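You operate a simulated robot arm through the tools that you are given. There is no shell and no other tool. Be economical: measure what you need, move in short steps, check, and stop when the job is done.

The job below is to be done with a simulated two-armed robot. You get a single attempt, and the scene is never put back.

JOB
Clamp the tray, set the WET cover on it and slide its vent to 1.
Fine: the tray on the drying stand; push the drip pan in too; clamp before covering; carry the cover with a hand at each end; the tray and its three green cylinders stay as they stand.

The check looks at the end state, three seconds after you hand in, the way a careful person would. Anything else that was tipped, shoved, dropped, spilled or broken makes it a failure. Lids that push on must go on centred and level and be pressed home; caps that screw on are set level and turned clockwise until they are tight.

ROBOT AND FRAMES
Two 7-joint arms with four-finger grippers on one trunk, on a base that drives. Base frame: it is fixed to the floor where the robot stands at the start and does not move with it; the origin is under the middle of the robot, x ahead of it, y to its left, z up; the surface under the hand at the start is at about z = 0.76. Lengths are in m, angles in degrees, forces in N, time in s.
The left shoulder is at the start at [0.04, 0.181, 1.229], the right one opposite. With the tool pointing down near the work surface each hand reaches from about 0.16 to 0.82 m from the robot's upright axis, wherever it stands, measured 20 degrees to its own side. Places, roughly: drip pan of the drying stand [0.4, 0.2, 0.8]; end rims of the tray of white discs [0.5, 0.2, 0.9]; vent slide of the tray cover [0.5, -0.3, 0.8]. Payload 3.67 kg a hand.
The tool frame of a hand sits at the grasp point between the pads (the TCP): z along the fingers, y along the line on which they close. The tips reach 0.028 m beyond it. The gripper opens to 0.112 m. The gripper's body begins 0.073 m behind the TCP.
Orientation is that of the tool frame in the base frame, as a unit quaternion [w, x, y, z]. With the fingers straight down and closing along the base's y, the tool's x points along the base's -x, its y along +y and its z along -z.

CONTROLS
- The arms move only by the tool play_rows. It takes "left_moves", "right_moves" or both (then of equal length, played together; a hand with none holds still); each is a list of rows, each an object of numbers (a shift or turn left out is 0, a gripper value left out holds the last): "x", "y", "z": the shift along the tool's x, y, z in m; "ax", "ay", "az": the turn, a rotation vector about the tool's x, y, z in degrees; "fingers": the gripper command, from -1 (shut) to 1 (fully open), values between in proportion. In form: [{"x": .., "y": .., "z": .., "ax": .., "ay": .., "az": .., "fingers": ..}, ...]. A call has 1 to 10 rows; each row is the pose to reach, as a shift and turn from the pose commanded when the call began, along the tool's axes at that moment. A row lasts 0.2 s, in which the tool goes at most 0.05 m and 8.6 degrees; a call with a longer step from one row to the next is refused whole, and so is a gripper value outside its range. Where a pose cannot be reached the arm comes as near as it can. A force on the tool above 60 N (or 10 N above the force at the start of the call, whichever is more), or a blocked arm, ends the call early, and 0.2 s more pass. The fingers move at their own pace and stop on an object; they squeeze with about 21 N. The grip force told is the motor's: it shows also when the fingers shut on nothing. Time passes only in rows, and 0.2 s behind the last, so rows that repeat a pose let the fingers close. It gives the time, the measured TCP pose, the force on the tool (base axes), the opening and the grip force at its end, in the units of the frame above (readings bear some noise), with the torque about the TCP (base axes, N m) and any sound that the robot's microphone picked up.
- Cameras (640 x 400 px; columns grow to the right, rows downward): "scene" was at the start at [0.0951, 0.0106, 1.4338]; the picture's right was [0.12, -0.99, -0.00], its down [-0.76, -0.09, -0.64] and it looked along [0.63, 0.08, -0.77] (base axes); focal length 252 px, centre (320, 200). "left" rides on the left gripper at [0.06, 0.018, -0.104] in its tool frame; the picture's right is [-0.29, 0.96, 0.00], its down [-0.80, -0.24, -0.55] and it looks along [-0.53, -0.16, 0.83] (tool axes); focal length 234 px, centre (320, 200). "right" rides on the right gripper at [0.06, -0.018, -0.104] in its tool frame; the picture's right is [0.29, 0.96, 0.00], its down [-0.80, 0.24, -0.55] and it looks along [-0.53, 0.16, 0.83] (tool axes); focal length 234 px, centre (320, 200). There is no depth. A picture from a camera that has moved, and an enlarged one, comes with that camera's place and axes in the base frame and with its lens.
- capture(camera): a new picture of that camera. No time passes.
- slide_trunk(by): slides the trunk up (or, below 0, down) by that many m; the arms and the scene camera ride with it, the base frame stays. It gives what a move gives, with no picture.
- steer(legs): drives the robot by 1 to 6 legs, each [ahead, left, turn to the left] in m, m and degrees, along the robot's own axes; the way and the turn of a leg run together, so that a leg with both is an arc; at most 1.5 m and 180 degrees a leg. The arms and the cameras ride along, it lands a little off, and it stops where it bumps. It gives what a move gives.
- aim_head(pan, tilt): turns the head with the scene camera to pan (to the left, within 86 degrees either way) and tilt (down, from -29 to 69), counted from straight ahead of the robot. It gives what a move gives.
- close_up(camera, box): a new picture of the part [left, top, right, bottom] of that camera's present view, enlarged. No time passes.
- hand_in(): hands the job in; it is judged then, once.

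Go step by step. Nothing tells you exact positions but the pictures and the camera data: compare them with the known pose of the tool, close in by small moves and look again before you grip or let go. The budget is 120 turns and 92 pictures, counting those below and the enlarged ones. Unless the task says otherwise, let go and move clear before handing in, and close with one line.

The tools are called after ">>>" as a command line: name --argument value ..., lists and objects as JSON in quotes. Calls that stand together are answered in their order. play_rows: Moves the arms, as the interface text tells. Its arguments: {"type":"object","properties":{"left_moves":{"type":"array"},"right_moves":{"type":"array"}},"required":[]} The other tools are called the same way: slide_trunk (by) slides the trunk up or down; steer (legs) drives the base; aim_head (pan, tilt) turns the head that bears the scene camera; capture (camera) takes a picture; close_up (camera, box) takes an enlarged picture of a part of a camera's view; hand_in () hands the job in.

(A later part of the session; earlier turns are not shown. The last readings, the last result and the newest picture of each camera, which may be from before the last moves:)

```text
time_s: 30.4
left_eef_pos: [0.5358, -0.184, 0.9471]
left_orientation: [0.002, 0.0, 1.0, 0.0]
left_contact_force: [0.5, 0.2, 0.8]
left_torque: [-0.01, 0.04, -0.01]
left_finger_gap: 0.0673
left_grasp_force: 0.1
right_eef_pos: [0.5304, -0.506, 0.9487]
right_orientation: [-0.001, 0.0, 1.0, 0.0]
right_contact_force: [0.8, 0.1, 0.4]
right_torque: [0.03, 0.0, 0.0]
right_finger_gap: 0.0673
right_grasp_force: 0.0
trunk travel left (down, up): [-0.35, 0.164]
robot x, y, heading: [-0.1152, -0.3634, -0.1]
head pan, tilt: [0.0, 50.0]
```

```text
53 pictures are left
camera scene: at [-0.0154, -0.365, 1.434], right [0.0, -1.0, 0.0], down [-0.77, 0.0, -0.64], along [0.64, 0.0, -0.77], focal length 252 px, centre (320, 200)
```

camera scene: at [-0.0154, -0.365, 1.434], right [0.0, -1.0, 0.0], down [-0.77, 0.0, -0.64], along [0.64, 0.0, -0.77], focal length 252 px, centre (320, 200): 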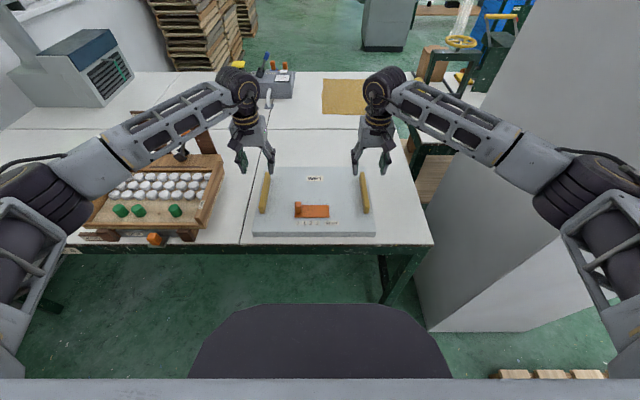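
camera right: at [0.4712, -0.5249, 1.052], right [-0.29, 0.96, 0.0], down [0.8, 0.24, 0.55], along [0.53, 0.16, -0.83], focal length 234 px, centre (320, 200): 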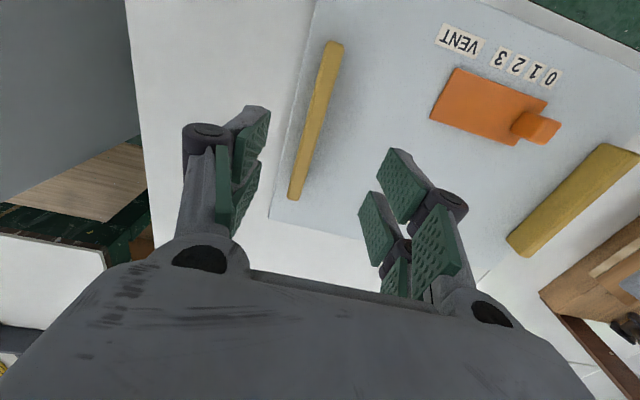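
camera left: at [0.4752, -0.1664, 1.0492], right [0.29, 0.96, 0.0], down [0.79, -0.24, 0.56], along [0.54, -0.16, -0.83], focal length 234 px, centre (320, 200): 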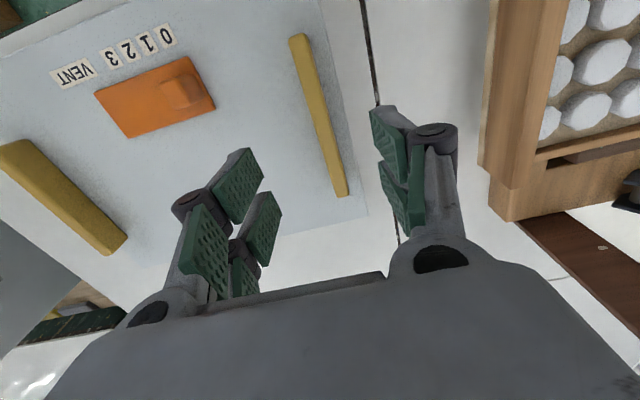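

Hand cameras put the handles at y ≈ −0.183 and −0.511, x centre ≈ 0.541; the fingers straddle them with margin. Lowering both to z ≈ 0.82.

>>> play_rows --left_moves '[{"x": -0.005, "z": 0.03}, {"x": -0.005, "z": 0.06}, {"x": -0.005, "z": 0.09}, {"x": -0.005, "z": 0.11}, {"x": -0.005, "z": 0.125}]' --right_moves '[{"x": -0.01, "y": -0.003, "z": 0.03}, {"x": -0.01, "y": -0.003, "z": 0.06}, {"x": -0.01, "y": -0.003, "z": 0.09}, {"x": -0.01, "y": -0.003, "z": 0.11}, {"x": -0.01, "y": -0.003, "z": 0.127}]'

>>> close_up --camera "scene" --box '[240, 150, 400, 250]'

>>> capture --camera "left"

>>> capture --camera "right"

```text
time_s: 31.6
left_eef_pos: [0.5366, -0.1826, 0.8217]
left_orientation: [0.004, 0.0, 1.0, 0.002]
left_contact_force: [0.5, -1.0, -0.4]
left_torque: [0.0, 0.02, -0.01]
left_finger_gap: 0.0668
left_grasp_force: 0.0
right_eef_pos: [0.5401, -0.5084, 0.8246]
right_orientation: [0.0, -0.001, 1.0, 0.0]
right_contact_force: [0.6, 0.4, 0.2]
right_torque: [-0.03, -0.02, 0.0]
right_finger_gap: 0.0672
right_grasp_force: 0.0
trunk travel left (down, up): [-0.35, 0.164]
robot x, y, heading: [-0.1081, -0.3639, 0.1]
head pan, tilt: [0.0, 50.0]
```

```text
4.00 times, centred on (320, 200) of scene
camera zoom: at [-0.0175, -0.3642, 1.4342], right [0.0, -1.0, 0.0], down [-0.77, 0.0, -0.64], along [0.64, 0.0, -0.77], focal length 1007 px, centre (320, 200)
```

zoom: 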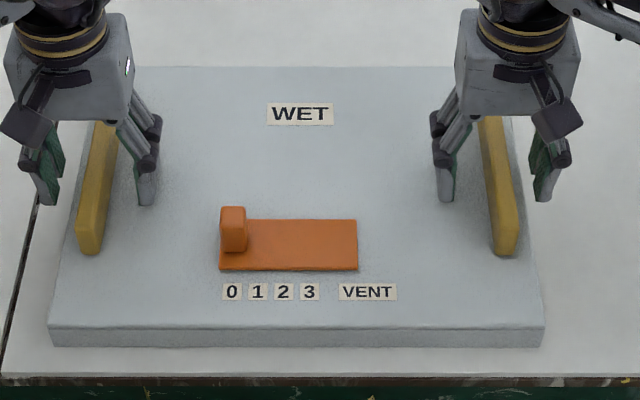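

```text
51 pictures are left
camera left: at [0.4769, -0.1644, 0.9239], right [0.29, 0.96, 0.0], down [0.79, -0.24, 0.56], along [0.54, -0.16, -0.83], focal length 234 px, centre (320, 200)
```

left: 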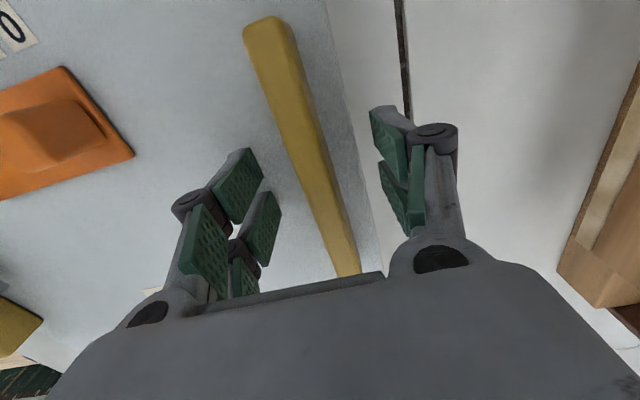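

```text
50 pictures are left
camera right: at [0.481, -0.5266, 0.9269], right [-0.29, 0.96, 0.0], down [0.8, 0.24, 0.55], along [0.53, 0.16, -0.83], focal length 234 px, centre (320, 200)
```

right: 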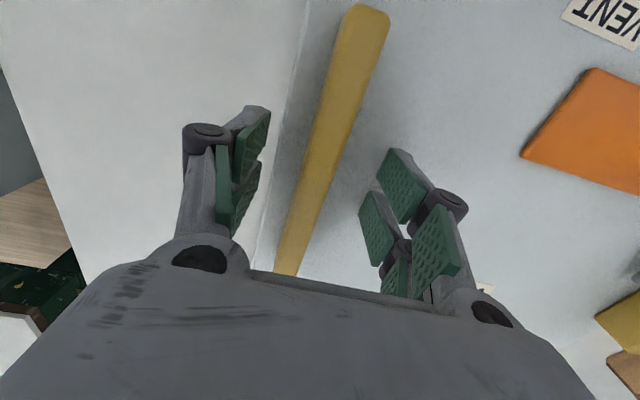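

Both hands straddle the handles centrally. Closing both.

>>> play_rows --left_moves '[{"fingers": -0.2, "z": 0.002}, {"fingers": -1, "z": 0.002}, {"fingers": -1, "z": 0.002}, {"fingers": -1, "z": 0.002}]' --right_moves '[{"fingers": -0.2, "z": 0.004}, {"fingers": -1, "z": 0.004}, {"fingers": -1, "z": 0.004}, {"fingers": -1, "z": 0.004}]'

>>> close_up --camera "scene" --box '[240, 150, 400, 250]'

```text
time_s: 32.6
left_eef_pos: [0.5365, -0.1802, 0.821]
left_orientation: [0.003, -0.001, 1.0, 0.002]
left_contact_force: [-1.0, 11.5, 0.3]
left_torque: [0.24, -0.37, -0.24]
left_finger_gap: 0.0158
left_grasp_force: 21.2
right_eef_pos: [0.5408, -0.5107, 0.8191]
right_orientation: [-0.001, 0.0, 1.0, -0.001]
right_contact_force: [0.7, -11.3, -0.8]
right_torque: [-0.29, -0.12, 0.06]
right_finger_gap: 0.016
right_grasp_force: 21.4
trunk travel left (down, up): [-0.35, 0.164]
robot x, y, heading: [-0.1085, -0.3665, 0.4]
head pan, tilt: [0.0, 50.0]
```

```text
4.00 times, centred on (320, 200) of scene
camera zoom: at [-0.0175, -0.3645, 1.4342], right [0.0, -1.0, 0.0], down [-0.77, 0.0, -0.64], along [0.64, 0.0, -0.77], focal length 1007 px, centre (320, 200)
```

zoom: 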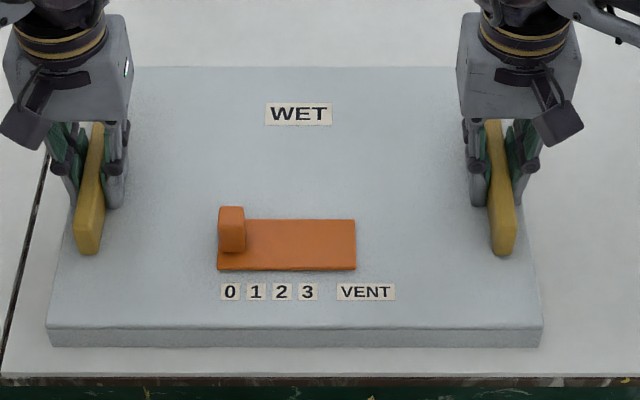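

Both handles are gripped (0.016 m). I'll relieve the slight spread and lift straight up together a little, then check level.

>>> play_rows --left_moves '[{"y": 0.002}, {"y": 0.002, "z": -0.01}, {"y": 0.002, "z": -0.025}, {"y": 0.002, "z": -0.04}]' --right_moves '[{"y": -0.002}, {"y": -0.002, "z": -0.01}, {"y": -0.002, "z": -0.025}, {"y": -0.002, "z": -0.04}]'

>>> close_up --camera "scene" --box '[240, 150, 400, 250]'

```text
time_s: 33.6
left_eef_pos: [0.5367, -0.1817, 0.8618]
left_orientation: [0.002, 0.0, 1.0, 0.0]
left_contact_force: [-1.7, 2.4, -3.1]
left_torque: [-0.03, 0.41, 0.23]
left_finger_gap: 0.016
left_grasp_force: 21.3
right_eef_pos: [0.5404, -0.5109, 0.8604]
right_orientation: [0.0, 0.0, 1.0, 0.001]
right_contact_force: [1.0, -1.4, -2.7]
right_torque: [0.01, -0.36, -0.49]
right_finger_gap: 0.0162
right_grasp_force: 21.0
trunk travel left (down, up): [-0.35, 0.164]
robot x, y, heading: [-0.1141, -0.3662, 0.1]
head pan, tilt: [0.0, 50.0]
```

```text
4.00 times, centred on (320, 200) of scene
camera zoom: at [-0.0171, -0.3643, 1.4342], right [0.0, -1.0, 0.0], down [-0.77, 0.0, -0.64], along [0.64, 0.0, -0.77], focal length 1007 px, centre (320, 200)
```

zoom: 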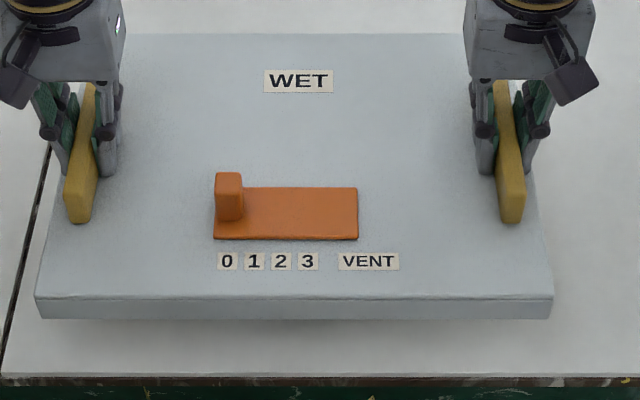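

It lifts level and light. Raising further to clear the tray and drawing it back slightly.

>>> play_rows --left_moves '[{"z": -0.03}, {"z": -0.06}, {"z": -0.09}, {"z": -0.11, "x": 0.01}, {"z": -0.11, "x": 0.025}]' --right_moves '[{"z": -0.03}, {"z": -0.06}, {"z": -0.09}, {"z": -0.11, "x": 0.01}, {"z": -0.11, "x": 0.025}]'

>>> capture --camera "scene"

```text
time_s: 34.8
left_eef_pos: [0.515, -0.1801, 0.9732]
left_orientation: [0.003, 0.001, 1.0, 0.001]
left_contact_force: [-4.2, 10.1, -3.3]
left_torque: [0.26, -0.08, -0.76]
left_finger_gap: 0.0161
left_grasp_force: 20.8
right_eef_pos: [0.517, -0.5101, 0.97]
right_orientation: [0.0, 0.001, 1.0, 0.0]
right_contact_force: [4.0, -10.7, -3.4]
right_torque: [-0.21, 0.08, -0.61]
right_finger_gap: 0.0161
right_grasp_force: 21.3
trunk travel left (down, up): [-0.35, 0.164]
robot x, y, heading: [-0.1141, -0.3639, 0.1]
head pan, tilt: [0.0, 50.0]
```

```text
47 pictures are left
camera scene: at [-0.0174, -0.3644, 1.4342], right [0.0, -1.0, 0.0], down [-0.77, 0.0, -0.64], along [0.64, 0.0, -0.77], focal length 252 px, centre (320, 200)
```

scene: 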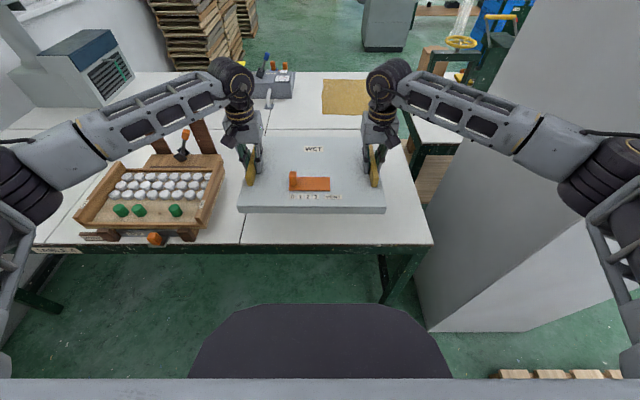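

Cover is up and level at z ≈ 0.95. Driving left 0.5 m to bring it over the tray.

>>> steer --legs '[[0, 0.25, 0], [0, 0.245, 0]]'

>>> capture --camera "scene"

>>> close_up --camera "scene" --box '[220, 130, 420, 255]'

```text
time_s: 38.1
left_eef_pos: [0.5143, 0.3215, 0.973]
left_orientation: [0.002, 0.0, 1.0, 0.0]
left_contact_force: [-4.6, 27.3, -3.0]
left_torque: [0.67, -0.21, -0.67]
left_finger_gap: 0.0159
left_grasp_force: 21.2
right_eef_pos: [0.5164, -0.0083, 0.97]
right_orientation: [0.0, 0.001, 1.0, 0.0]
right_contact_force: [4.8, -28.0, -3.4]
right_torque: [-0.72, 0.23, -0.64]
right_finger_gap: 0.0161
right_grasp_force: 20.7
trunk travel left (down, up): [-0.35, 0.164]
robot x, y, heading: [-0.1143, 0.1369, -0.1]
head pan, tilt: [0.0, 50.0]
```

```text
46 pictures are left
camera scene: at [-0.0175, 0.138, 1.4341], right [0.0, -1.0, 0.0], down [-0.77, 0.0, -0.64], along [0.64, 0.0, -0.77], focal length 252 px, centre (320, 200)
```

scene: 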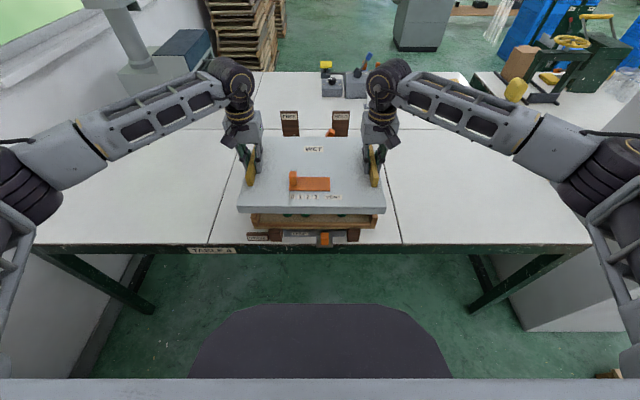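

```text
3.20 times, centred on (320, 192) of scene
camera zoom: at [-0.0175, 0.138, 1.4341], right [0.0, -1.0, 0.0], down [-0.77, 0.0, -0.64], along [0.64, 0.0, -0.77], focal length 805 px, centre (320, 224)
```

zoom: 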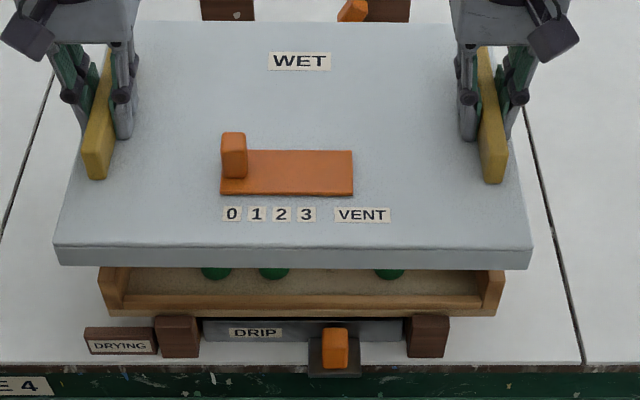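

The cover is over the tray; it reads ~5 mm too far left (cover centre y ≈ 0.159 vs tray 0.153). I'll shift it, relieve the outward strain between the hands, and lower part-way.

>>> play_rows --left_moves '[{"y": 0.003}, {"y": 0.001}, {"y": -0.001}, {"y": -0.001, "z": 0.01}, {"y": -0.001, "z": 0.02}, {"y": -0.001, "z": 0.03}]' --right_moves '[{"y": -0.004}, {"y": -0.006}, {"y": -0.009}, {"y": -0.009, "z": 0.01}, {"y": -0.009, "z": 0.02}, {"y": -0.009, "z": 0.03}]'

>>> close_up --camera "scene" --box '[220, 130, 420, 255]'

>>> capture --camera "left"

```text
time_s: 39.5
left_eef_pos: [0.5134, 0.3171, 0.9415]
left_orientation: [0.003, 0.004, 1.0, -0.002]
left_contact_force: [-2.2, -41.3, -3.5]
left_torque: [-0.99, -0.28, 0.09]
left_finger_gap: 0.0158
left_grasp_force: 21.1
right_eef_pos: [0.5169, -0.0142, 0.9403]
right_orientation: [0.0, 0.0, 1.0, 0.003]
right_contact_force: [1.5, 40.7, -2.6]
right_torque: [1.02, 0.27, -0.71]
right_finger_gap: 0.0162
right_grasp_force: 20.8
trunk travel left (down, up): [-0.35, 0.164]
robot x, y, heading: [-0.1148, 0.1376, -0.1]
head pan, tilt: [0.0, 50.0]
```

```text
3.20 times, centred on (320, 192) of scene
camera zoom: at [-0.0173, 0.1381, 1.4341], right [0.0, -1.0, 0.0], down [-0.77, 0.0, -0.64], along [0.64, 0.0, -0.77], focal length 805 px, centre (320, 224)
```

zoom: 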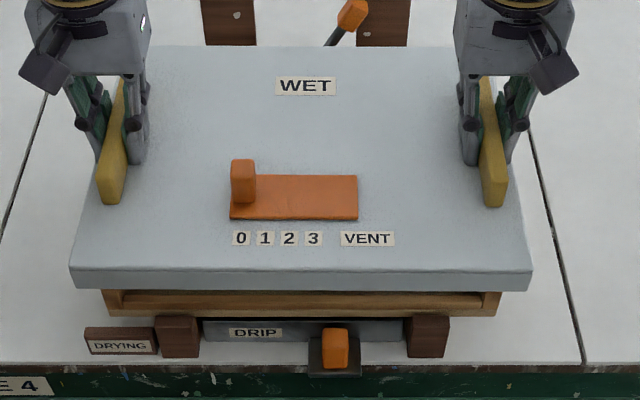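

```text
43 pictures are left
camera left: at [0.4535, 0.3352, 1.0444], right [0.29, 0.96, 0.0], down [0.79, -0.24, 0.56], along [0.53, -0.17, -0.83], focal length 234 px, centre (320, 200)
```

left: 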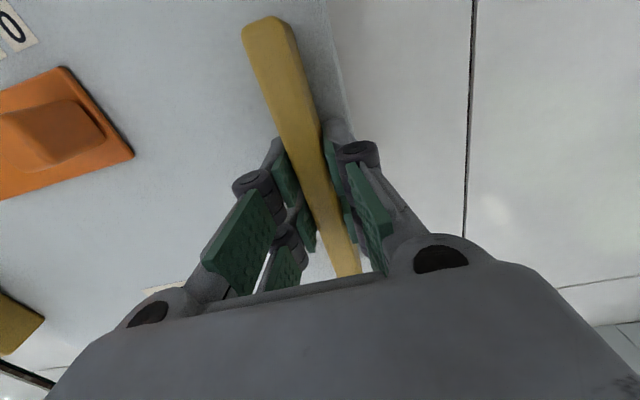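

Centre now matches in y (cover ≈ 0.1535, tray ≈ 0.154), but I over-spread the hands; I'll bring them in 2.4 mm each and lower a bit more to just above the rims.

>>> play_rows --left_moves '[{"y": -0.0012}, {"y": -0.0024}, {"y": -0.0024, "z": 0.006}, {"y": -0.0024, "z": 0.012}]' --right_moves '[{"y": 0.0012}, {"y": 0.0024}, {"y": 0.0024, "z": 0.006}, {"y": 0.0024, "z": 0.012}]'

>>> close_up --camera "scene" --box '[230, 190, 310, 240]'

>>> close_up --camera "scene" --box '[320, 190, 400, 240]'

```text
time_s: 40.5
left_eef_pos: [0.515, 0.3171, 0.9302]
left_orientation: [0.002, 0.002, 1.0, -0.001]
left_contact_force: [-3.2, -33.1, -4.4]
left_torque: [-0.74, 0.04, -0.39]
left_finger_gap: 0.016
left_grasp_force: 21.2
right_eef_pos: [0.5165, -0.0138, 0.9278]
right_orientation: [0.001, 0.001, 1.0, 0.0]
right_contact_force: [3.4, 32.1, -3.5]
right_torque: [0.77, -0.01, -0.69]
right_finger_gap: 0.016
right_grasp_force: 20.6
trunk travel left (down, up): [-0.35, 0.164]
robot x, y, heading: [-0.1153, 0.1388, 0.1]
head pan, tilt: [0.0, 50.0]
```

```text
8.00 times, centred on (270, 215) of scene
camera zoom: at [-0.0173, 0.1382, 1.4341], right [0.0, -1.0, 0.0], down [-0.77, 0.0, -0.64], along [0.64, 0.0, -0.77], focal length 2014 px, centre (720, 80)
```

zoom: 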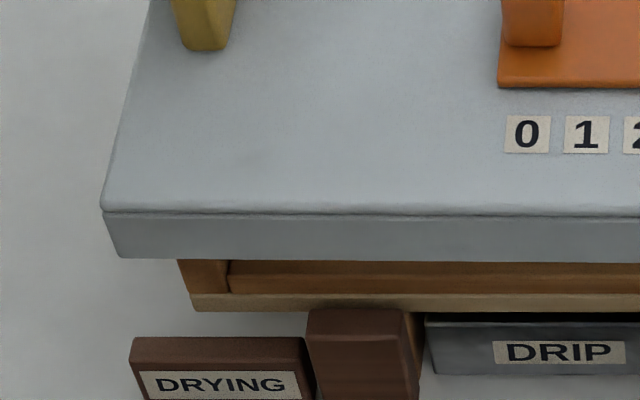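

```text
8.00 times, centred on (360, 215) of scene
camera zoom: at [-0.0173, 0.1382, 1.4341], right [0.0, -1.0, 0.0], down [-0.77, 0.0, -0.64], along [0.64, 0.0, -0.77], focal length 2014 px, centre (0, 80)
```

zoom: 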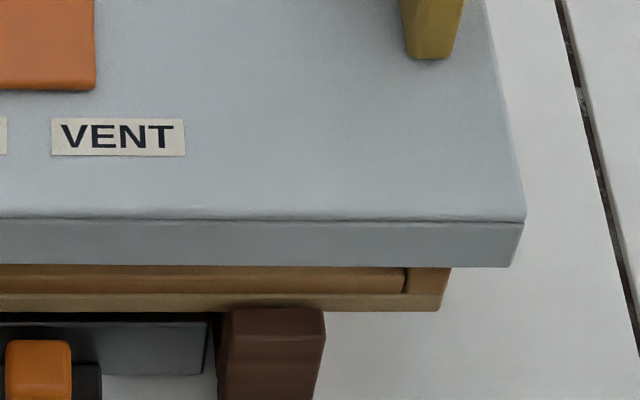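

Cover is centred in y within 1 mm but yawed ~0.4° and ~5 mm too far forward. I'll correct these and relieve the remaining inward pull.

>>> play_rows --left_moves '[{"x": 0.003, "y": 0}, {"x": 0.0062, "y": -0.0005}, {"x": 0.0062, "y": -0.0005}, {"x": 0.0062, "y": -0.0005}]' --right_moves '[{"x": 0.002, "y": 0.001}, {"x": 0.0038, "y": 0.0025}, {"x": 0.0038, "y": 0.0025}, {"x": 0.0038, "y": 0.0025}]'

>>> close_up --camera "scene" --box '[230, 160, 390, 260]'

```text
time_s: 41.5
left_eef_pos: [0.5084, 0.3186, 0.9315]
left_orientation: [0.003, 0.001, 1.0, 0.0]
left_contact_force: [3.4, -24.0, -3.2]
left_torque: [-0.58, 0.36, 0.41]
left_finger_gap: 0.0161
left_grasp_force: 20.7
right_eef_pos: [0.5123, -0.0117, 0.9281]
right_orientation: [-0.001, 0.0, 1.0, -0.001]
right_contact_force: [-2.9, 23.2, -2.7]
right_torque: [0.54, -0.33, 0.44]
right_finger_gap: 0.0163
right_grasp_force: 20.7
trunk travel left (down, up): [-0.35, 0.164]
robot x, y, heading: [-0.1155, 0.137, -0.0]
head pan, tilt: [0.0, 50.0]
```

```text
4.00 times, centred on (310, 210) of scene
camera zoom: at [-0.0176, 0.1383, 1.4341], right [0.0, -1.0, 0.0], down [-0.77, 0.0, -0.64], along [0.64, 0.0, -0.77], focal length 1007 px, centre (360, 160)
```

zoom: 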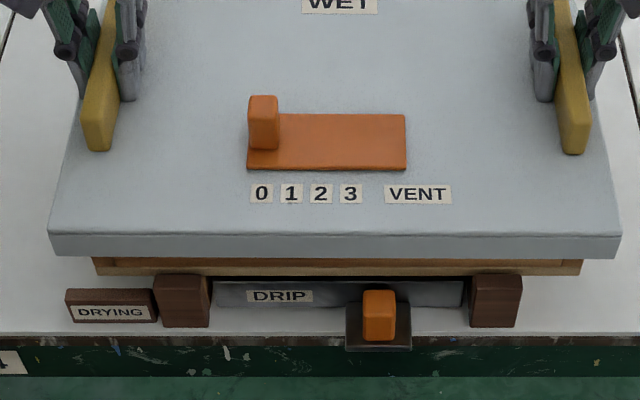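

Well centred now. I'll relieve the remaining strain and level it, then begin the final lowering in small steps.

>>> play_rows --left_moves '[{"y": -0.0015, "z": 0.0015}, {"y": -0.003, "z": 0.0015}, {"y": -0.003, "z": 0.0015}, {"y": -0.003, "z": 0.0065}, {"y": -0.003, "z": 0.0115}, {"y": -0.003, "z": 0.0115}]' --right_moves '[{"y": 0.0015}, {"y": 0.003}, {"y": 0.003}, {"y": 0.003, "z": 0.005}, {"y": 0.003, "z": 0.01}, {"y": 0.003, "z": 0.01}]'

>>> close_up --camera "scene" --box '[230, 160, 390, 260]'

```text
time_s: 42.9
left_eef_pos: [0.5085, 0.3177, 0.9183]
left_orientation: [0.003, -0.001, 1.0, 0.004]
left_contact_force: [-1.3, 20.0, -2.8]
left_torque: [0.43, -0.35, -0.63]
left_finger_gap: 0.0163
left_grasp_force: 21.1
right_eef_pos: [0.5134, -0.0119, 0.9161]
right_orientation: [-0.001, 0.002, 1.0, -0.003]
right_contact_force: [0.1, -19.1, -3.6]
right_torque: [-0.54, 0.34, 0.57]
right_finger_gap: 0.0158
right_grasp_force: 21.2
trunk travel left (down, up): [-0.35, 0.164]
robot x, y, heading: [-0.1132, 0.1391, -0.1]
head pan, tilt: [0.0, 50.0]
```

```text
4.00 times, centred on (310, 210) of scene
camera zoom: at [-0.0177, 0.1382, 1.4342], right [0.0, -1.0, 0.0], down [-0.77, 0.0, -0.64], along [0.64, 0.0, -0.77], focal length 1007 px, centre (360, 160)
```

zoom: 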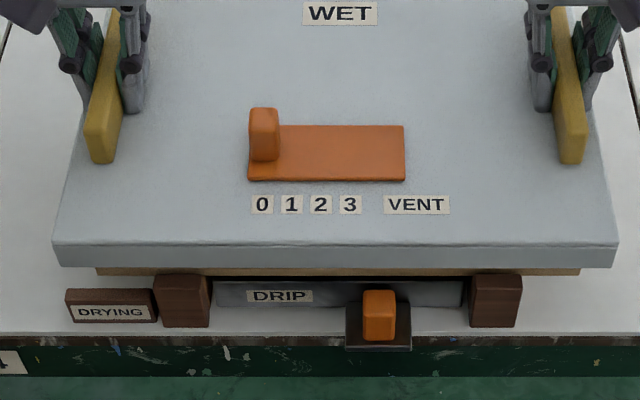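

Still free, level and centred within ~1 mm. Continuing down 8 mm with a small trim.

>>> play_rows --left_moves '[{"y": 0.0003}, {"y": 0.0003, "z": 0.004}, {"y": 0.0003, "z": 0.008}, {"y": 0.0003, "z": 0.008}]' --right_moves '[{"y": -0.0023}, {"y": -0.0023, "z": 0.004}, {"y": -0.0023, "z": 0.008}, {"y": -0.0023, "z": 0.008}]'

>>> close_up --camera "scene" --box '[230, 160, 390, 260]'

```text
time_s: 43.9
left_eef_pos: [0.5098, 0.3163, 0.9099]
left_orientation: [0.003, 0.001, 1.0, 0.001]
left_contact_force: [1.3, 28.0, -2.8]
left_torque: [0.67, 0.17, -0.04]
left_finger_gap: 0.0162
left_grasp_force: 21.1
right_eef_pos: [0.5127, -0.0129, 0.9084]
right_orientation: [0.0, 0.001, 1.0, -0.002]
right_contact_force: [-1.2, -28.2, -3.2]
right_torque: [-0.66, -0.18, 0.59]
right_finger_gap: 0.016
right_grasp_force: 20.5
trunk travel left (down, up): [-0.35, 0.164]
robot x, y, heading: [-0.1193, 0.1378, -0.3]
head pan, tilt: [0.0, 50.0]
```

```text
4.00 times, centred on (310, 210) of scene
camera zoom: at [-0.0177, 0.1381, 1.4342], right [0.0, -1.0, 0.0], down [-0.77, 0.0, -0.64], along [0.64, 0.0, -0.77], focal length 1007 px, centre (360, 160)
```

zoom: 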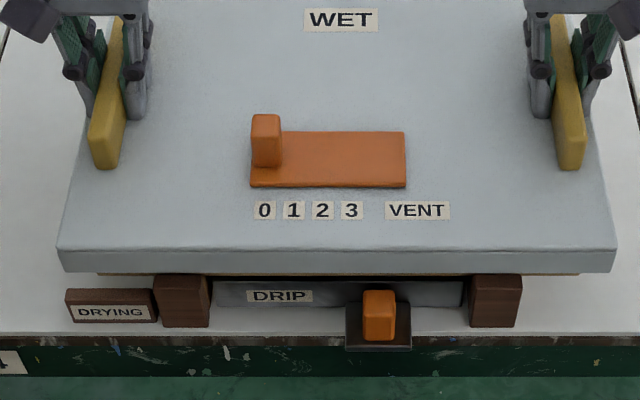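

Centred. Widening slightly and lowering until contact.

>>> play_rows --left_moves '[{"y": 0.001}, {"y": 0.002}, {"y": 0.002, "z": 0.004}, {"y": 0.002, "z": 0.008}, {"y": 0.002, "z": 0.011}]' --right_moves '[{"y": -0.001}, {"y": -0.002}, {"y": -0.002, "z": 0.004}, {"y": -0.002, "z": 0.008}, {"y": -0.002, "z": 0.011}]'

>>> close_up --camera "scene" --box '[230, 160, 390, 260]'

```text
time_s: 45.1
left_eef_pos: [0.51, 0.3176, 0.9001]
left_orientation: [0.002, 0.001, 1.0, 0.001]
left_contact_force: [0.6, 13.5, -3.6]
left_torque: [0.3, -0.3, 0.15]
left_finger_gap: 0.0159
left_grasp_force: 21.1
right_eef_pos: [0.5121, -0.0125, 0.898]
right_orientation: [-0.001, 0.001, 1.0, -0.001]
right_contact_force: [-0.3, -12.9, -2.8]
right_torque: [-0.34, 0.38, 0.07]
right_finger_gap: 0.0159
right_grasp_force: 21.1
trunk travel left (down, up): [-0.35, 0.164]
robot x, y, heading: [-0.1122, 0.1386, -0.1]
head pan, tilt: [0.0, 50.0]
```

```text
4.00 times, centred on (310, 210) of scene
camera zoom: at [-0.0175, 0.1381, 1.4341], right [0.0, -1.0, 0.0], down [-0.77, 0.0, -0.64], along [0.64, 0.0, -0.77], focal length 1007 px, centre (360, 160)
```

zoom: 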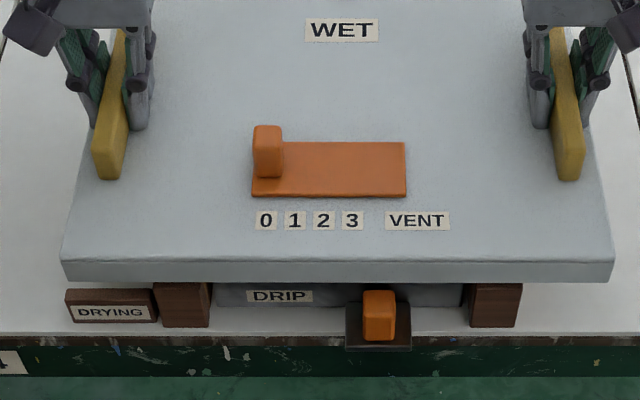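

No contact yet; still level and centred. Lowering further slowly.

>>> play_rows --left_moves '[{"y": 0.001, "z": 0.003}, {"y": 0.001, "z": 0.006}, {"y": 0.001, "z": 0.009}, {"y": 0.001, "z": 0.012}]' --right_moves '[{"y": -0.001, "z": 0.003}, {"y": -0.001, "z": 0.006}, {"y": -0.001, "z": 0.009}, {"y": -0.001, "z": 0.012}]'

>>> close_up --camera "scene" --box '[230, 160, 390, 260]'

```text
time_s: 46.1
left_eef_pos: [0.5079, 0.318, 0.8963]
left_orientation: [0.011, 0.002, 1.0, -0.002]
left_contact_force: [14.4, 0.4, 42.8]
left_torque: [0.05, 0.67, 0.07]
left_finger_gap: 0.0162
left_grasp_force: 21.4
right_eef_pos: [0.5103, -0.0136, 0.8952]
right_orientation: [0.006, 0.001, 1.0, 0.002]
right_contact_force: [7.5, -2.3, 46.2]
right_torque: [-0.18, 0.95, 0.28]
right_finger_gap: 0.0159
right_grasp_force: 21.0
trunk travel left (down, up): [-0.35, 0.164]
robot x, y, heading: [-0.1124, 0.1358, -0.0]
head pan, tilt: [0.0, 50.0]
```

```text
4.00 times, centred on (310, 210) of scene
camera zoom: at [-0.0243, 0.1379, 1.4354], right [0.0, -1.0, 0.0], down [-0.76, 0.0, -0.65], along [0.65, 0.0, -0.76], focal length 1007 px, centre (360, 160)
```

zoom: 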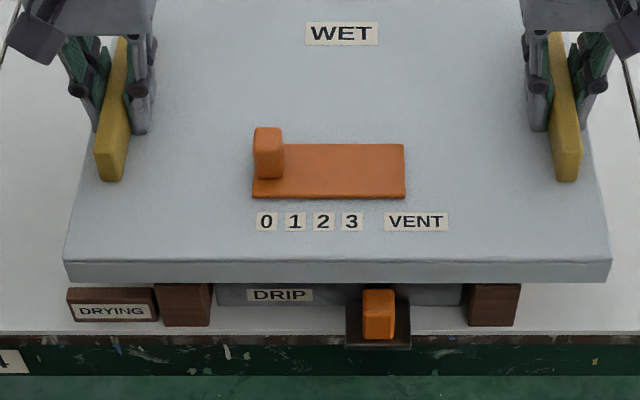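

Both hands met firm contact together at z ≈ 0.896, matching the rims carrying the plate's underside. I'll take off the load and let go, opening modestly.

>>> play_rows --left_moves '[{"z": -0.005}, {"z": -0.007}, {"z": -0.007, "fingers": -0.5}, {"z": -0.007, "fingers": -0.1}, {"z": -0.007, "fingers": 0.2}]' --right_moves '[{"z": -0.005}, {"z": -0.007}, {"z": -0.007, "fingers": -0.5}, {"z": -0.007, "fingers": -0.1}, {"z": -0.007, "fingers": 0.2}]'

>>> close_up --camera "scene" --box '[230, 130, 410, 260]'

```text
time_s: 47.3
left_eef_pos: [0.5069, 0.3183, 0.8925]
left_orientation: [0.0, 0.0, 1.0, 0.002]
left_contact_force: [-0.6, -0.2, -0.7]
left_torque: [0.01, -0.03, 0.04]
left_finger_gap: 0.0684
left_grasp_force: 0.3
right_eef_pos: [0.5098, -0.0146, 0.8898]
right_orientation: [-0.003, 0.001, 1.0, -0.001]
right_contact_force: [-0.8, -0.2, 0.7]
right_torque: [0.04, 0.02, 0.02]
right_finger_gap: 0.0708
right_grasp_force: 0.9
trunk travel left (down, up): [-0.35, 0.164]
robot x, y, heading: [-0.1142, 0.1363, -0.1]
head pan, tilt: [0.0, 50.0]
```

```text
3.08 times, centred on (320, 195) of scene
camera zoom: at [-0.0183, 0.1379, 1.4338], right [0.0, -1.0, 0.0], down [-0.77, 0.0, -0.64], along [0.64, 0.0, -0.77], focal length 774 px, centre (320, 215)
```

zoom: 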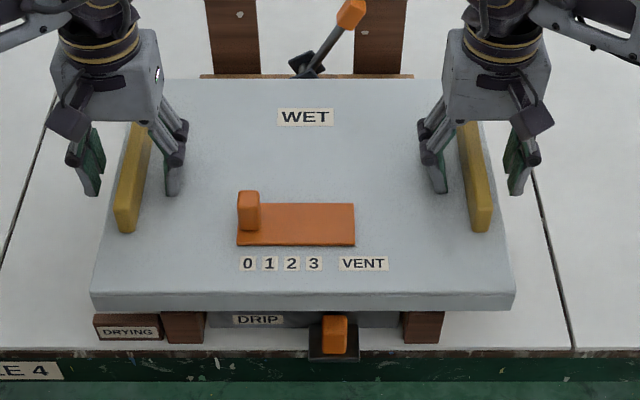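

>>> play_rows --left_moves '[{"z": -0.03}, {"z": -0.07}, {"z": -0.11}, {"z": -0.13, "y": 0.04}, {"z": -0.13, "y": 0.08}, {"z": -0.13, "y": 0.12}]' --right_moves '[{"z": -0.03}, {"z": -0.07}, {"z": -0.11}, {"z": -0.13, "y": -0.04}, {"z": -0.13, "y": -0.08}, {"z": -0.13, "y": -0.12}]'

>>> close_up --camera "scene" --box '[230, 130, 410, 260]'

>>> capture --camera "left"

>>> capture --camera "right"

```text
time_s: 48.7
left_eef_pos: [0.5038, 0.4388, 1.0248]
left_orientation: [0.003, 0.0, 1.0, 0.001]
left_contact_force: [-0.6, 0.8, -0.3]
left_torque: [0.01, 0.0, -0.02]
left_finger_gap: 0.067
left_grasp_force: 0.1
right_eef_pos: [0.5124, -0.1381, 1.0237]
right_orientation: [-0.001, 0.0, 1.0, -0.001]
right_contact_force: [0.6, 0.7, -0.6]
right_torque: [0.0, -0.02, -0.03]
right_finger_gap: 0.0674
right_grasp_force: 0.1
trunk travel left (down, up): [-0.35, 0.164]
robot x, y, heading: [-0.1142, 0.1374, 0.0]
head pan, tilt: [0.0, 50.0]
```

```text
3.08 times, centred on (320, 195) of scene
camera zoom: at [-0.0192, 0.1382, 1.4343], right [0.0, -1.0, 0.0], down [-0.77, 0.0, -0.64], along [0.64, 0.0, -0.77], focal length 774 px, centre (320, 215)
```

zoom: 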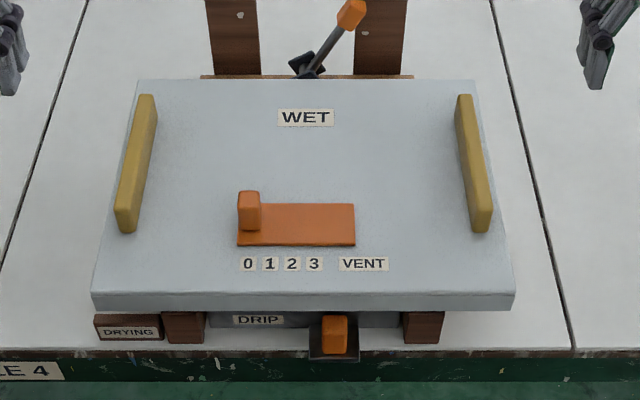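

```text
33 pictures are left
camera left: at [0.4438, 0.4565, 1.1268], right [0.29, 0.96, 0.0], down [0.79, -0.24, 0.56], along [0.54, -0.16, -0.83], focal length 234 px, centre (320, 200)
```

left: 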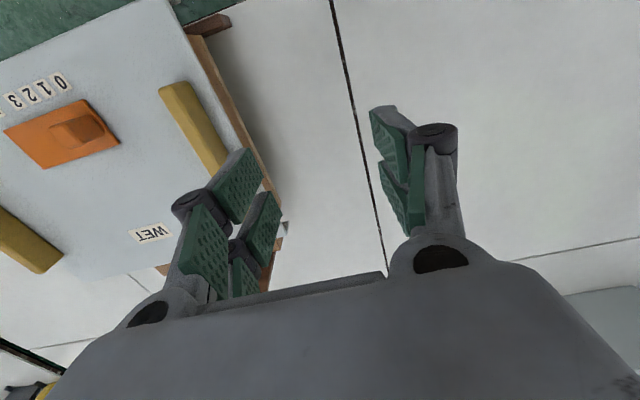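

```text
32 pictures are left
camera right: at [0.4532, -0.1544, 1.1275], right [-0.29, 0.96, 0.0], down [0.8, 0.24, 0.55], along [0.53, 0.16, -0.83], focal length 234 px, centre (320, 200)
```

right: 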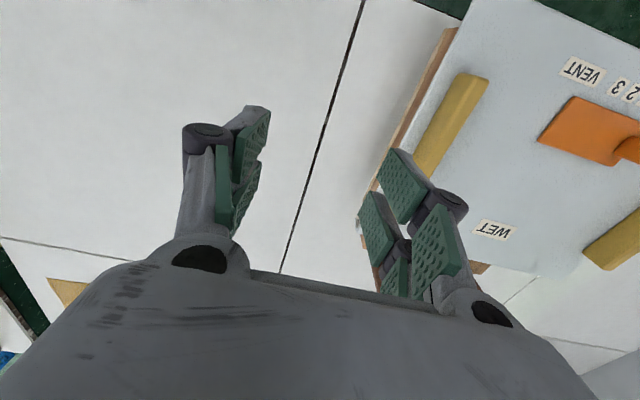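

>>> close_up --camera "left" --box '[120, 0, 320, 150]'

>>> close_up --camera "right" --box '[330, 0, 530, 150]'

```text
2.67 times, centred on (220, 75) of left
camera zoom: at [0.4438, 0.4565, 1.1268], right [0.29, 0.96, 0.0], down [0.79, -0.24, 0.56], along [0.54, -0.16, -0.83], focal length 624 px, centre (587, 533)
```

zoom: 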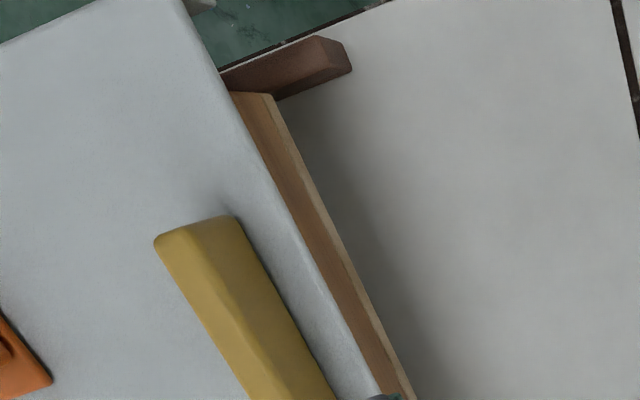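

```text
2.67 times, centred on (430, 75) of right
camera zoom: at [0.4532, -0.1544, 1.1275], right [-0.29, 0.96, 0.0], down [0.8, 0.24, 0.55], along [0.53, 0.16, -0.83], focal length 624 px, centre (27, 533)
```

zoom: 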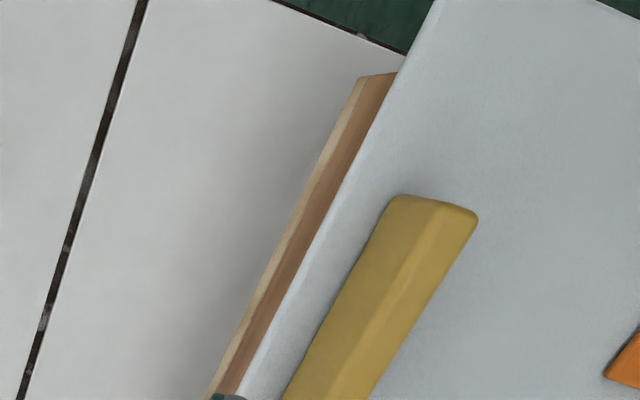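

Cover sits symmetrically over both end boards, level, centre ≈ (0.5165, 0.154). Next the vent: the knob is near (0.448, 0.205), pitch ≈ 0.020 m per mark. The right hand will steady the right handle while the left grips the knob; moving both above.

>>> play_rows --left_moves '[{"x": 0.011, "y": -0.047, "z": 0}, {"x": 0.022, "y": -0.094, "z": 0.005}, {"x": 0.033, "y": -0.14, "z": 0.02}, {"x": 0.044, "y": -0.187, "z": 0.04}, {"x": 0.056, "y": -0.234, "z": 0.055}]' --right_moves '[{"y": 0.025, "z": 0}, {"y": 0.05}, {"y": 0.075, "z": 0.015}, {"y": 0.1, "z": 0.035}, {"y": 0.125, "z": 0.055}]'

>>> capture --camera "left"

>>> close_up --camera "scene" --box '[230, 130, 410, 260]'

```text
refused: row 4 steps farther than a row can; nothing moved
```

```text
29 pictures are left
camera left: at [0.4438, 0.4565, 1.1268], right [0.29, 0.96, 0.0], down [0.79, -0.24, 0.56], along [0.54, -0.16, -0.83], focal length 234 px, centre (320, 200)
```

left: 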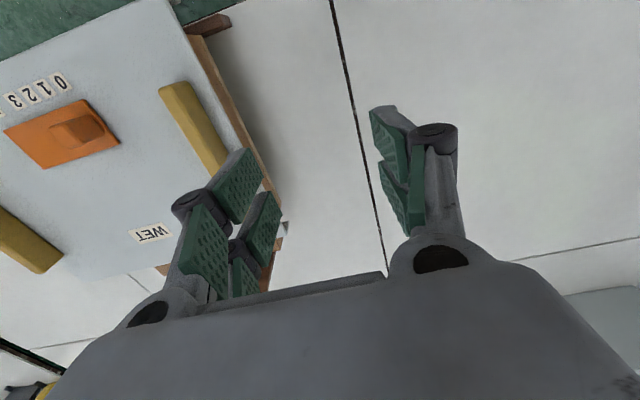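

```text
3.08 times, centred on (320, 195) of scene
camera zoom: at [-0.0192, 0.1382, 1.4343], right [0.0, -1.0, 0.0], down [-0.77, 0.0, -0.64], along [0.64, 0.0, -0.77], focal length 774 px, centre (320, 215)
```

zoom: 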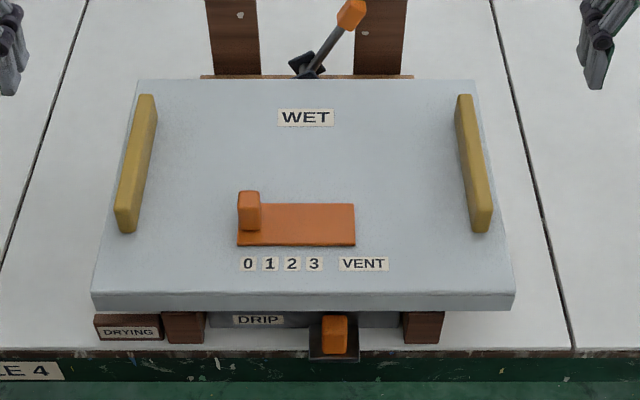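

A row was slightly too long; I'll resend with smaller steps.

>>> play_rows --left_moves '[{"x": 0.009, "y": -0.039}, {"x": 0.018, "y": -0.078}, {"x": 0.027, "y": -0.117, "z": 0.005}, {"x": 0.036, "y": -0.156, "z": 0.02}, {"x": 0.046, "y": -0.195, "z": 0.04}, {"x": 0.056, "y": -0.234, "z": 0.055}]' --right_moves '[{"y": 0.02}, {"y": 0.04}, {"y": 0.06}, {"y": 0.08, "z": 0.015}, {"y": 0.1, "z": 0.035}, {"y": 0.125, "z": 0.055}]'

>>> capture --camera "left"

>>> close_up --camera "scene" --box '[230, 130, 410, 260]'

```text
time_s: 50.1
left_eef_pos: [0.4546, 0.2074, 0.9672]
left_orientation: [0.003, 0.0, 1.0, 0.002]
left_contact_force: [-1.2, -0.3, -0.1]
left_torque: [0.03, 0.01, 0.01]
left_finger_gap: 0.0672
left_grasp_force: 0.1
right_eef_pos: [0.5132, -0.0089, 0.9679]
right_orientation: [0.0, 0.001, 1.0, -0.002]
right_contact_force: [0.1, -0.7, -0.4]
right_torque: [0.05, 0.0, 0.02]
right_finger_gap: 0.067
right_grasp_force: 0.0
trunk travel left (down, up): [-0.35, 0.164]
robot x, y, heading: [-0.1169, 0.1372, -0.1]
head pan, tilt: [0.0, 50.0]
```

```text
27 pictures are left
camera left: at [0.3934, 0.2245, 1.0696], right [0.29, 0.96, 0.0], down [0.79, -0.24, 0.56], along [0.53, -0.16, -0.83], focal length 234 px, centre (320, 200)
```

left: 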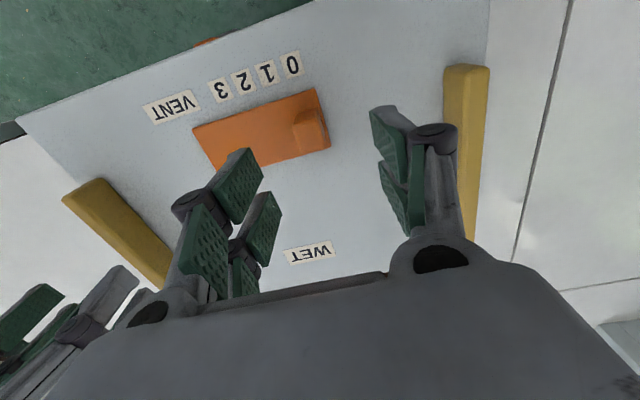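

```text
3.08 times, centred on (320, 195) of scene
camera zoom: at [-0.0174, 0.1375, 1.4341], right [0.0, -1.0, 0.0], down [-0.77, 0.0, -0.64], along [0.64, 0.0, -0.77], focal length 774 px, centre (320, 215)
```

zoom: 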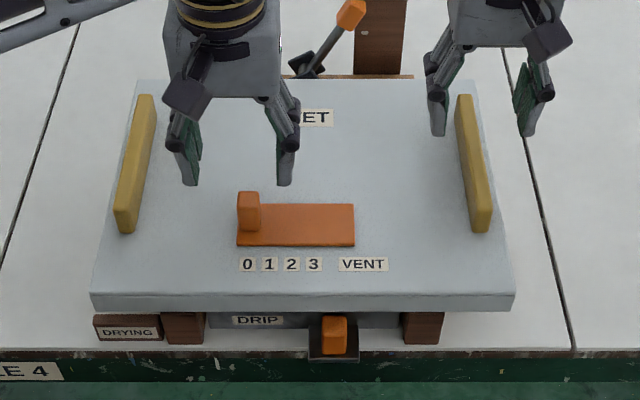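

The knob is at about (0.445, 0.204) and the left hand straddles it. Lowering both hands: left around the knob, right around the right handle.

>>> play_rows --left_moves '[{"x": 0.004, "y": -0.0035}, {"x": 0.0085, "y": -0.0035, "z": 0.02}, {"x": 0.0085, "y": -0.0035, "z": 0.045}, {"x": 0.0085, "y": -0.0035, "z": 0.066}]' --right_moves '[{"y": -0.0045}, {"y": -0.0045, "z": 0.02}, {"y": -0.0045, "z": 0.045}, {"y": -0.0045, "z": 0.07}]'

>>> close_up --camera "scene" --box '[230, 130, 410, 260]'

>>> capture --camera "left"

```text
time_s: 51.1
left_eef_pos: [0.4428, 0.2016, 0.9031]
left_orientation: [0.002, 0.001, 1.0, 0.002]
left_contact_force: [0.9, -0.2, -0.3]
left_torque: [0.0, -0.01, -0.01]
left_finger_gap: 0.0673
left_grasp_force: 0.1
right_eef_pos: [0.5103, -0.0139, 0.8988]
right_orientation: [0.0, 0.001, 1.0, -0.002]
right_contact_force: [0.4, -0.3, -0.1]
right_torque: [-0.01, 0.03, 0.01]
right_finger_gap: 0.0669
right_grasp_force: 0.1
trunk travel left (down, up): [-0.35, 0.164]
robot x, y, heading: [-0.116, 0.1344, 0.1]
head pan, tilt: [0.0, 50.0]
```

```text
3.08 times, centred on (320, 195) of scene
camera zoom: at [-0.0177, 0.1377, 1.4341], right [0.0, -1.0, 0.0], down [-0.77, 0.0, -0.64], along [0.64, 0.0, -0.77], focal length 774 px, centre (320, 215)
```

zoom: 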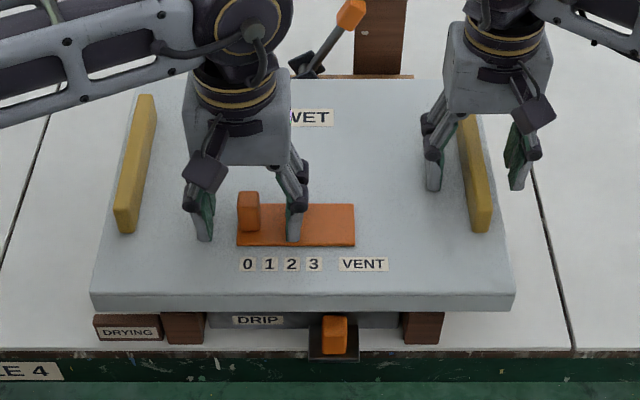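

```text
24 pictures are left
camera left: at [0.3825, 0.2186, 1.0059], right [0.29, 0.96, 0.0], down [0.79, -0.24, 0.56], along [0.54, -0.16, -0.83], focal length 234 px, centre (320, 200)
```

left: 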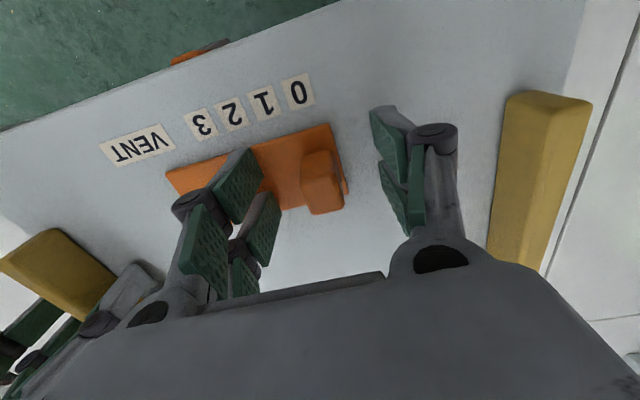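

>>> close_up --camera "scene" --box '[270, 165, 330, 210]'

>>> close_up --camera "left" --box '[220, 80, 440, 260]'

```text
8.89 times, centred on (300, 188) of scene
camera zoom: at [-0.0177, 0.1377, 1.4341], right [0.0, -1.0, 0.0], down [-0.77, 0.0, -0.64], along [0.64, 0.0, -0.77], focal length 2237 px, centre (498, 311)
```

zoom: 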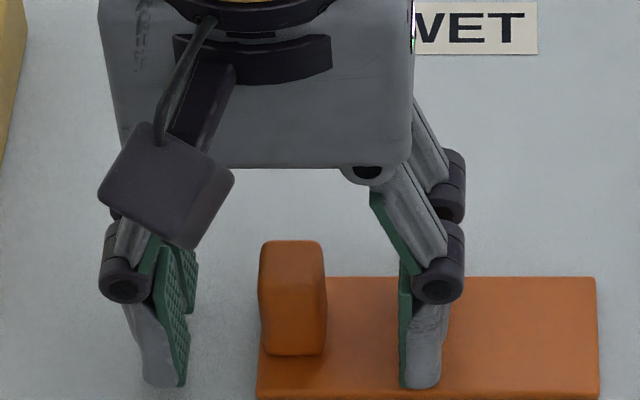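

```text
2.22 times, centred on (330, 170) of left
camera zoom: at [0.3825, 0.2186, 1.0059], right [0.29, 0.96, 0.0], down [0.79, -0.24, 0.56], along [0.54, -0.16, -0.83], focal length 520 px, centre (298, 267)
```

zoom: 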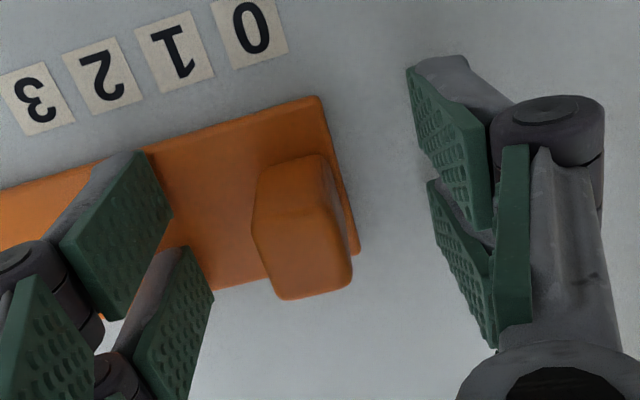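

The pads need ~8 mm more forward to cover the knob squarely. I'll move forward, then close the left on the knob and the right on the handle.

>>> play_rows --left_moves '[{"x": -0.004}, {"x": -0.008}, {"x": -0.008, "fingers": -0.3}, {"x": -0.008, "fingers": -0.7}, {"x": -0.008, "fingers": -0.7}]' --right_moves '[{"fingers": -0.2}, {"fingers": -0.6}, {"fingers": -1}, {"fingers": -1}, {"fingers": -1}]'

>>> close_up --camera "scene" --box '[270, 165, 330, 210]'

```text
time_s: 52.3
left_eef_pos: [0.4507, 0.1997, 0.9037]
left_orientation: [0.003, 0.001, 1.0, 0.001]
left_contact_force: [0.5, -0.4, 0.1]
left_torque: [0.0, 0.07, -0.01]
left_finger_gap: 0.0195
left_grasp_force: 21.0
right_eef_pos: [0.5099, -0.0135, 0.8985]
right_orientation: [0.0, 0.001, 1.0, 0.0]
right_contact_force: [-1.0, 0.7, 0.0]
right_torque: [0.03, -0.34, 0.26]
right_finger_gap: 0.0159
right_grasp_force: 20.8
trunk travel left (down, up): [-0.35, 0.164]
robot x, y, heading: [-0.1096, 0.1363, -0.0]
head pan, tilt: [0.0, 50.0]
```

```text
8.89 times, centred on (300, 188) of scene
camera zoom: at [-0.018, 0.1382, 1.4342], right [0.0, -1.0, 0.0], down [-0.77, 0.0, -0.64], along [0.64, 0.0, -0.77], focal length 2237 px, centre (498, 311)
```

zoom: 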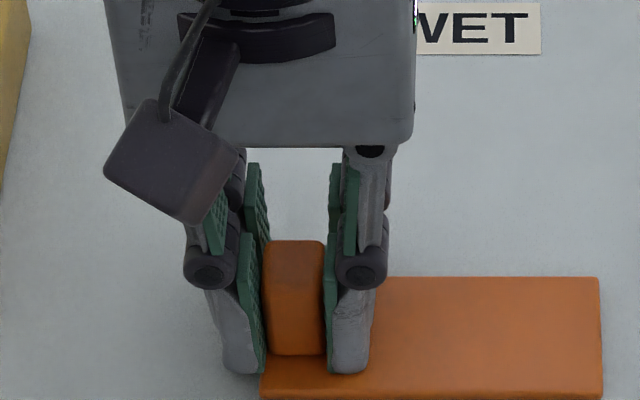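

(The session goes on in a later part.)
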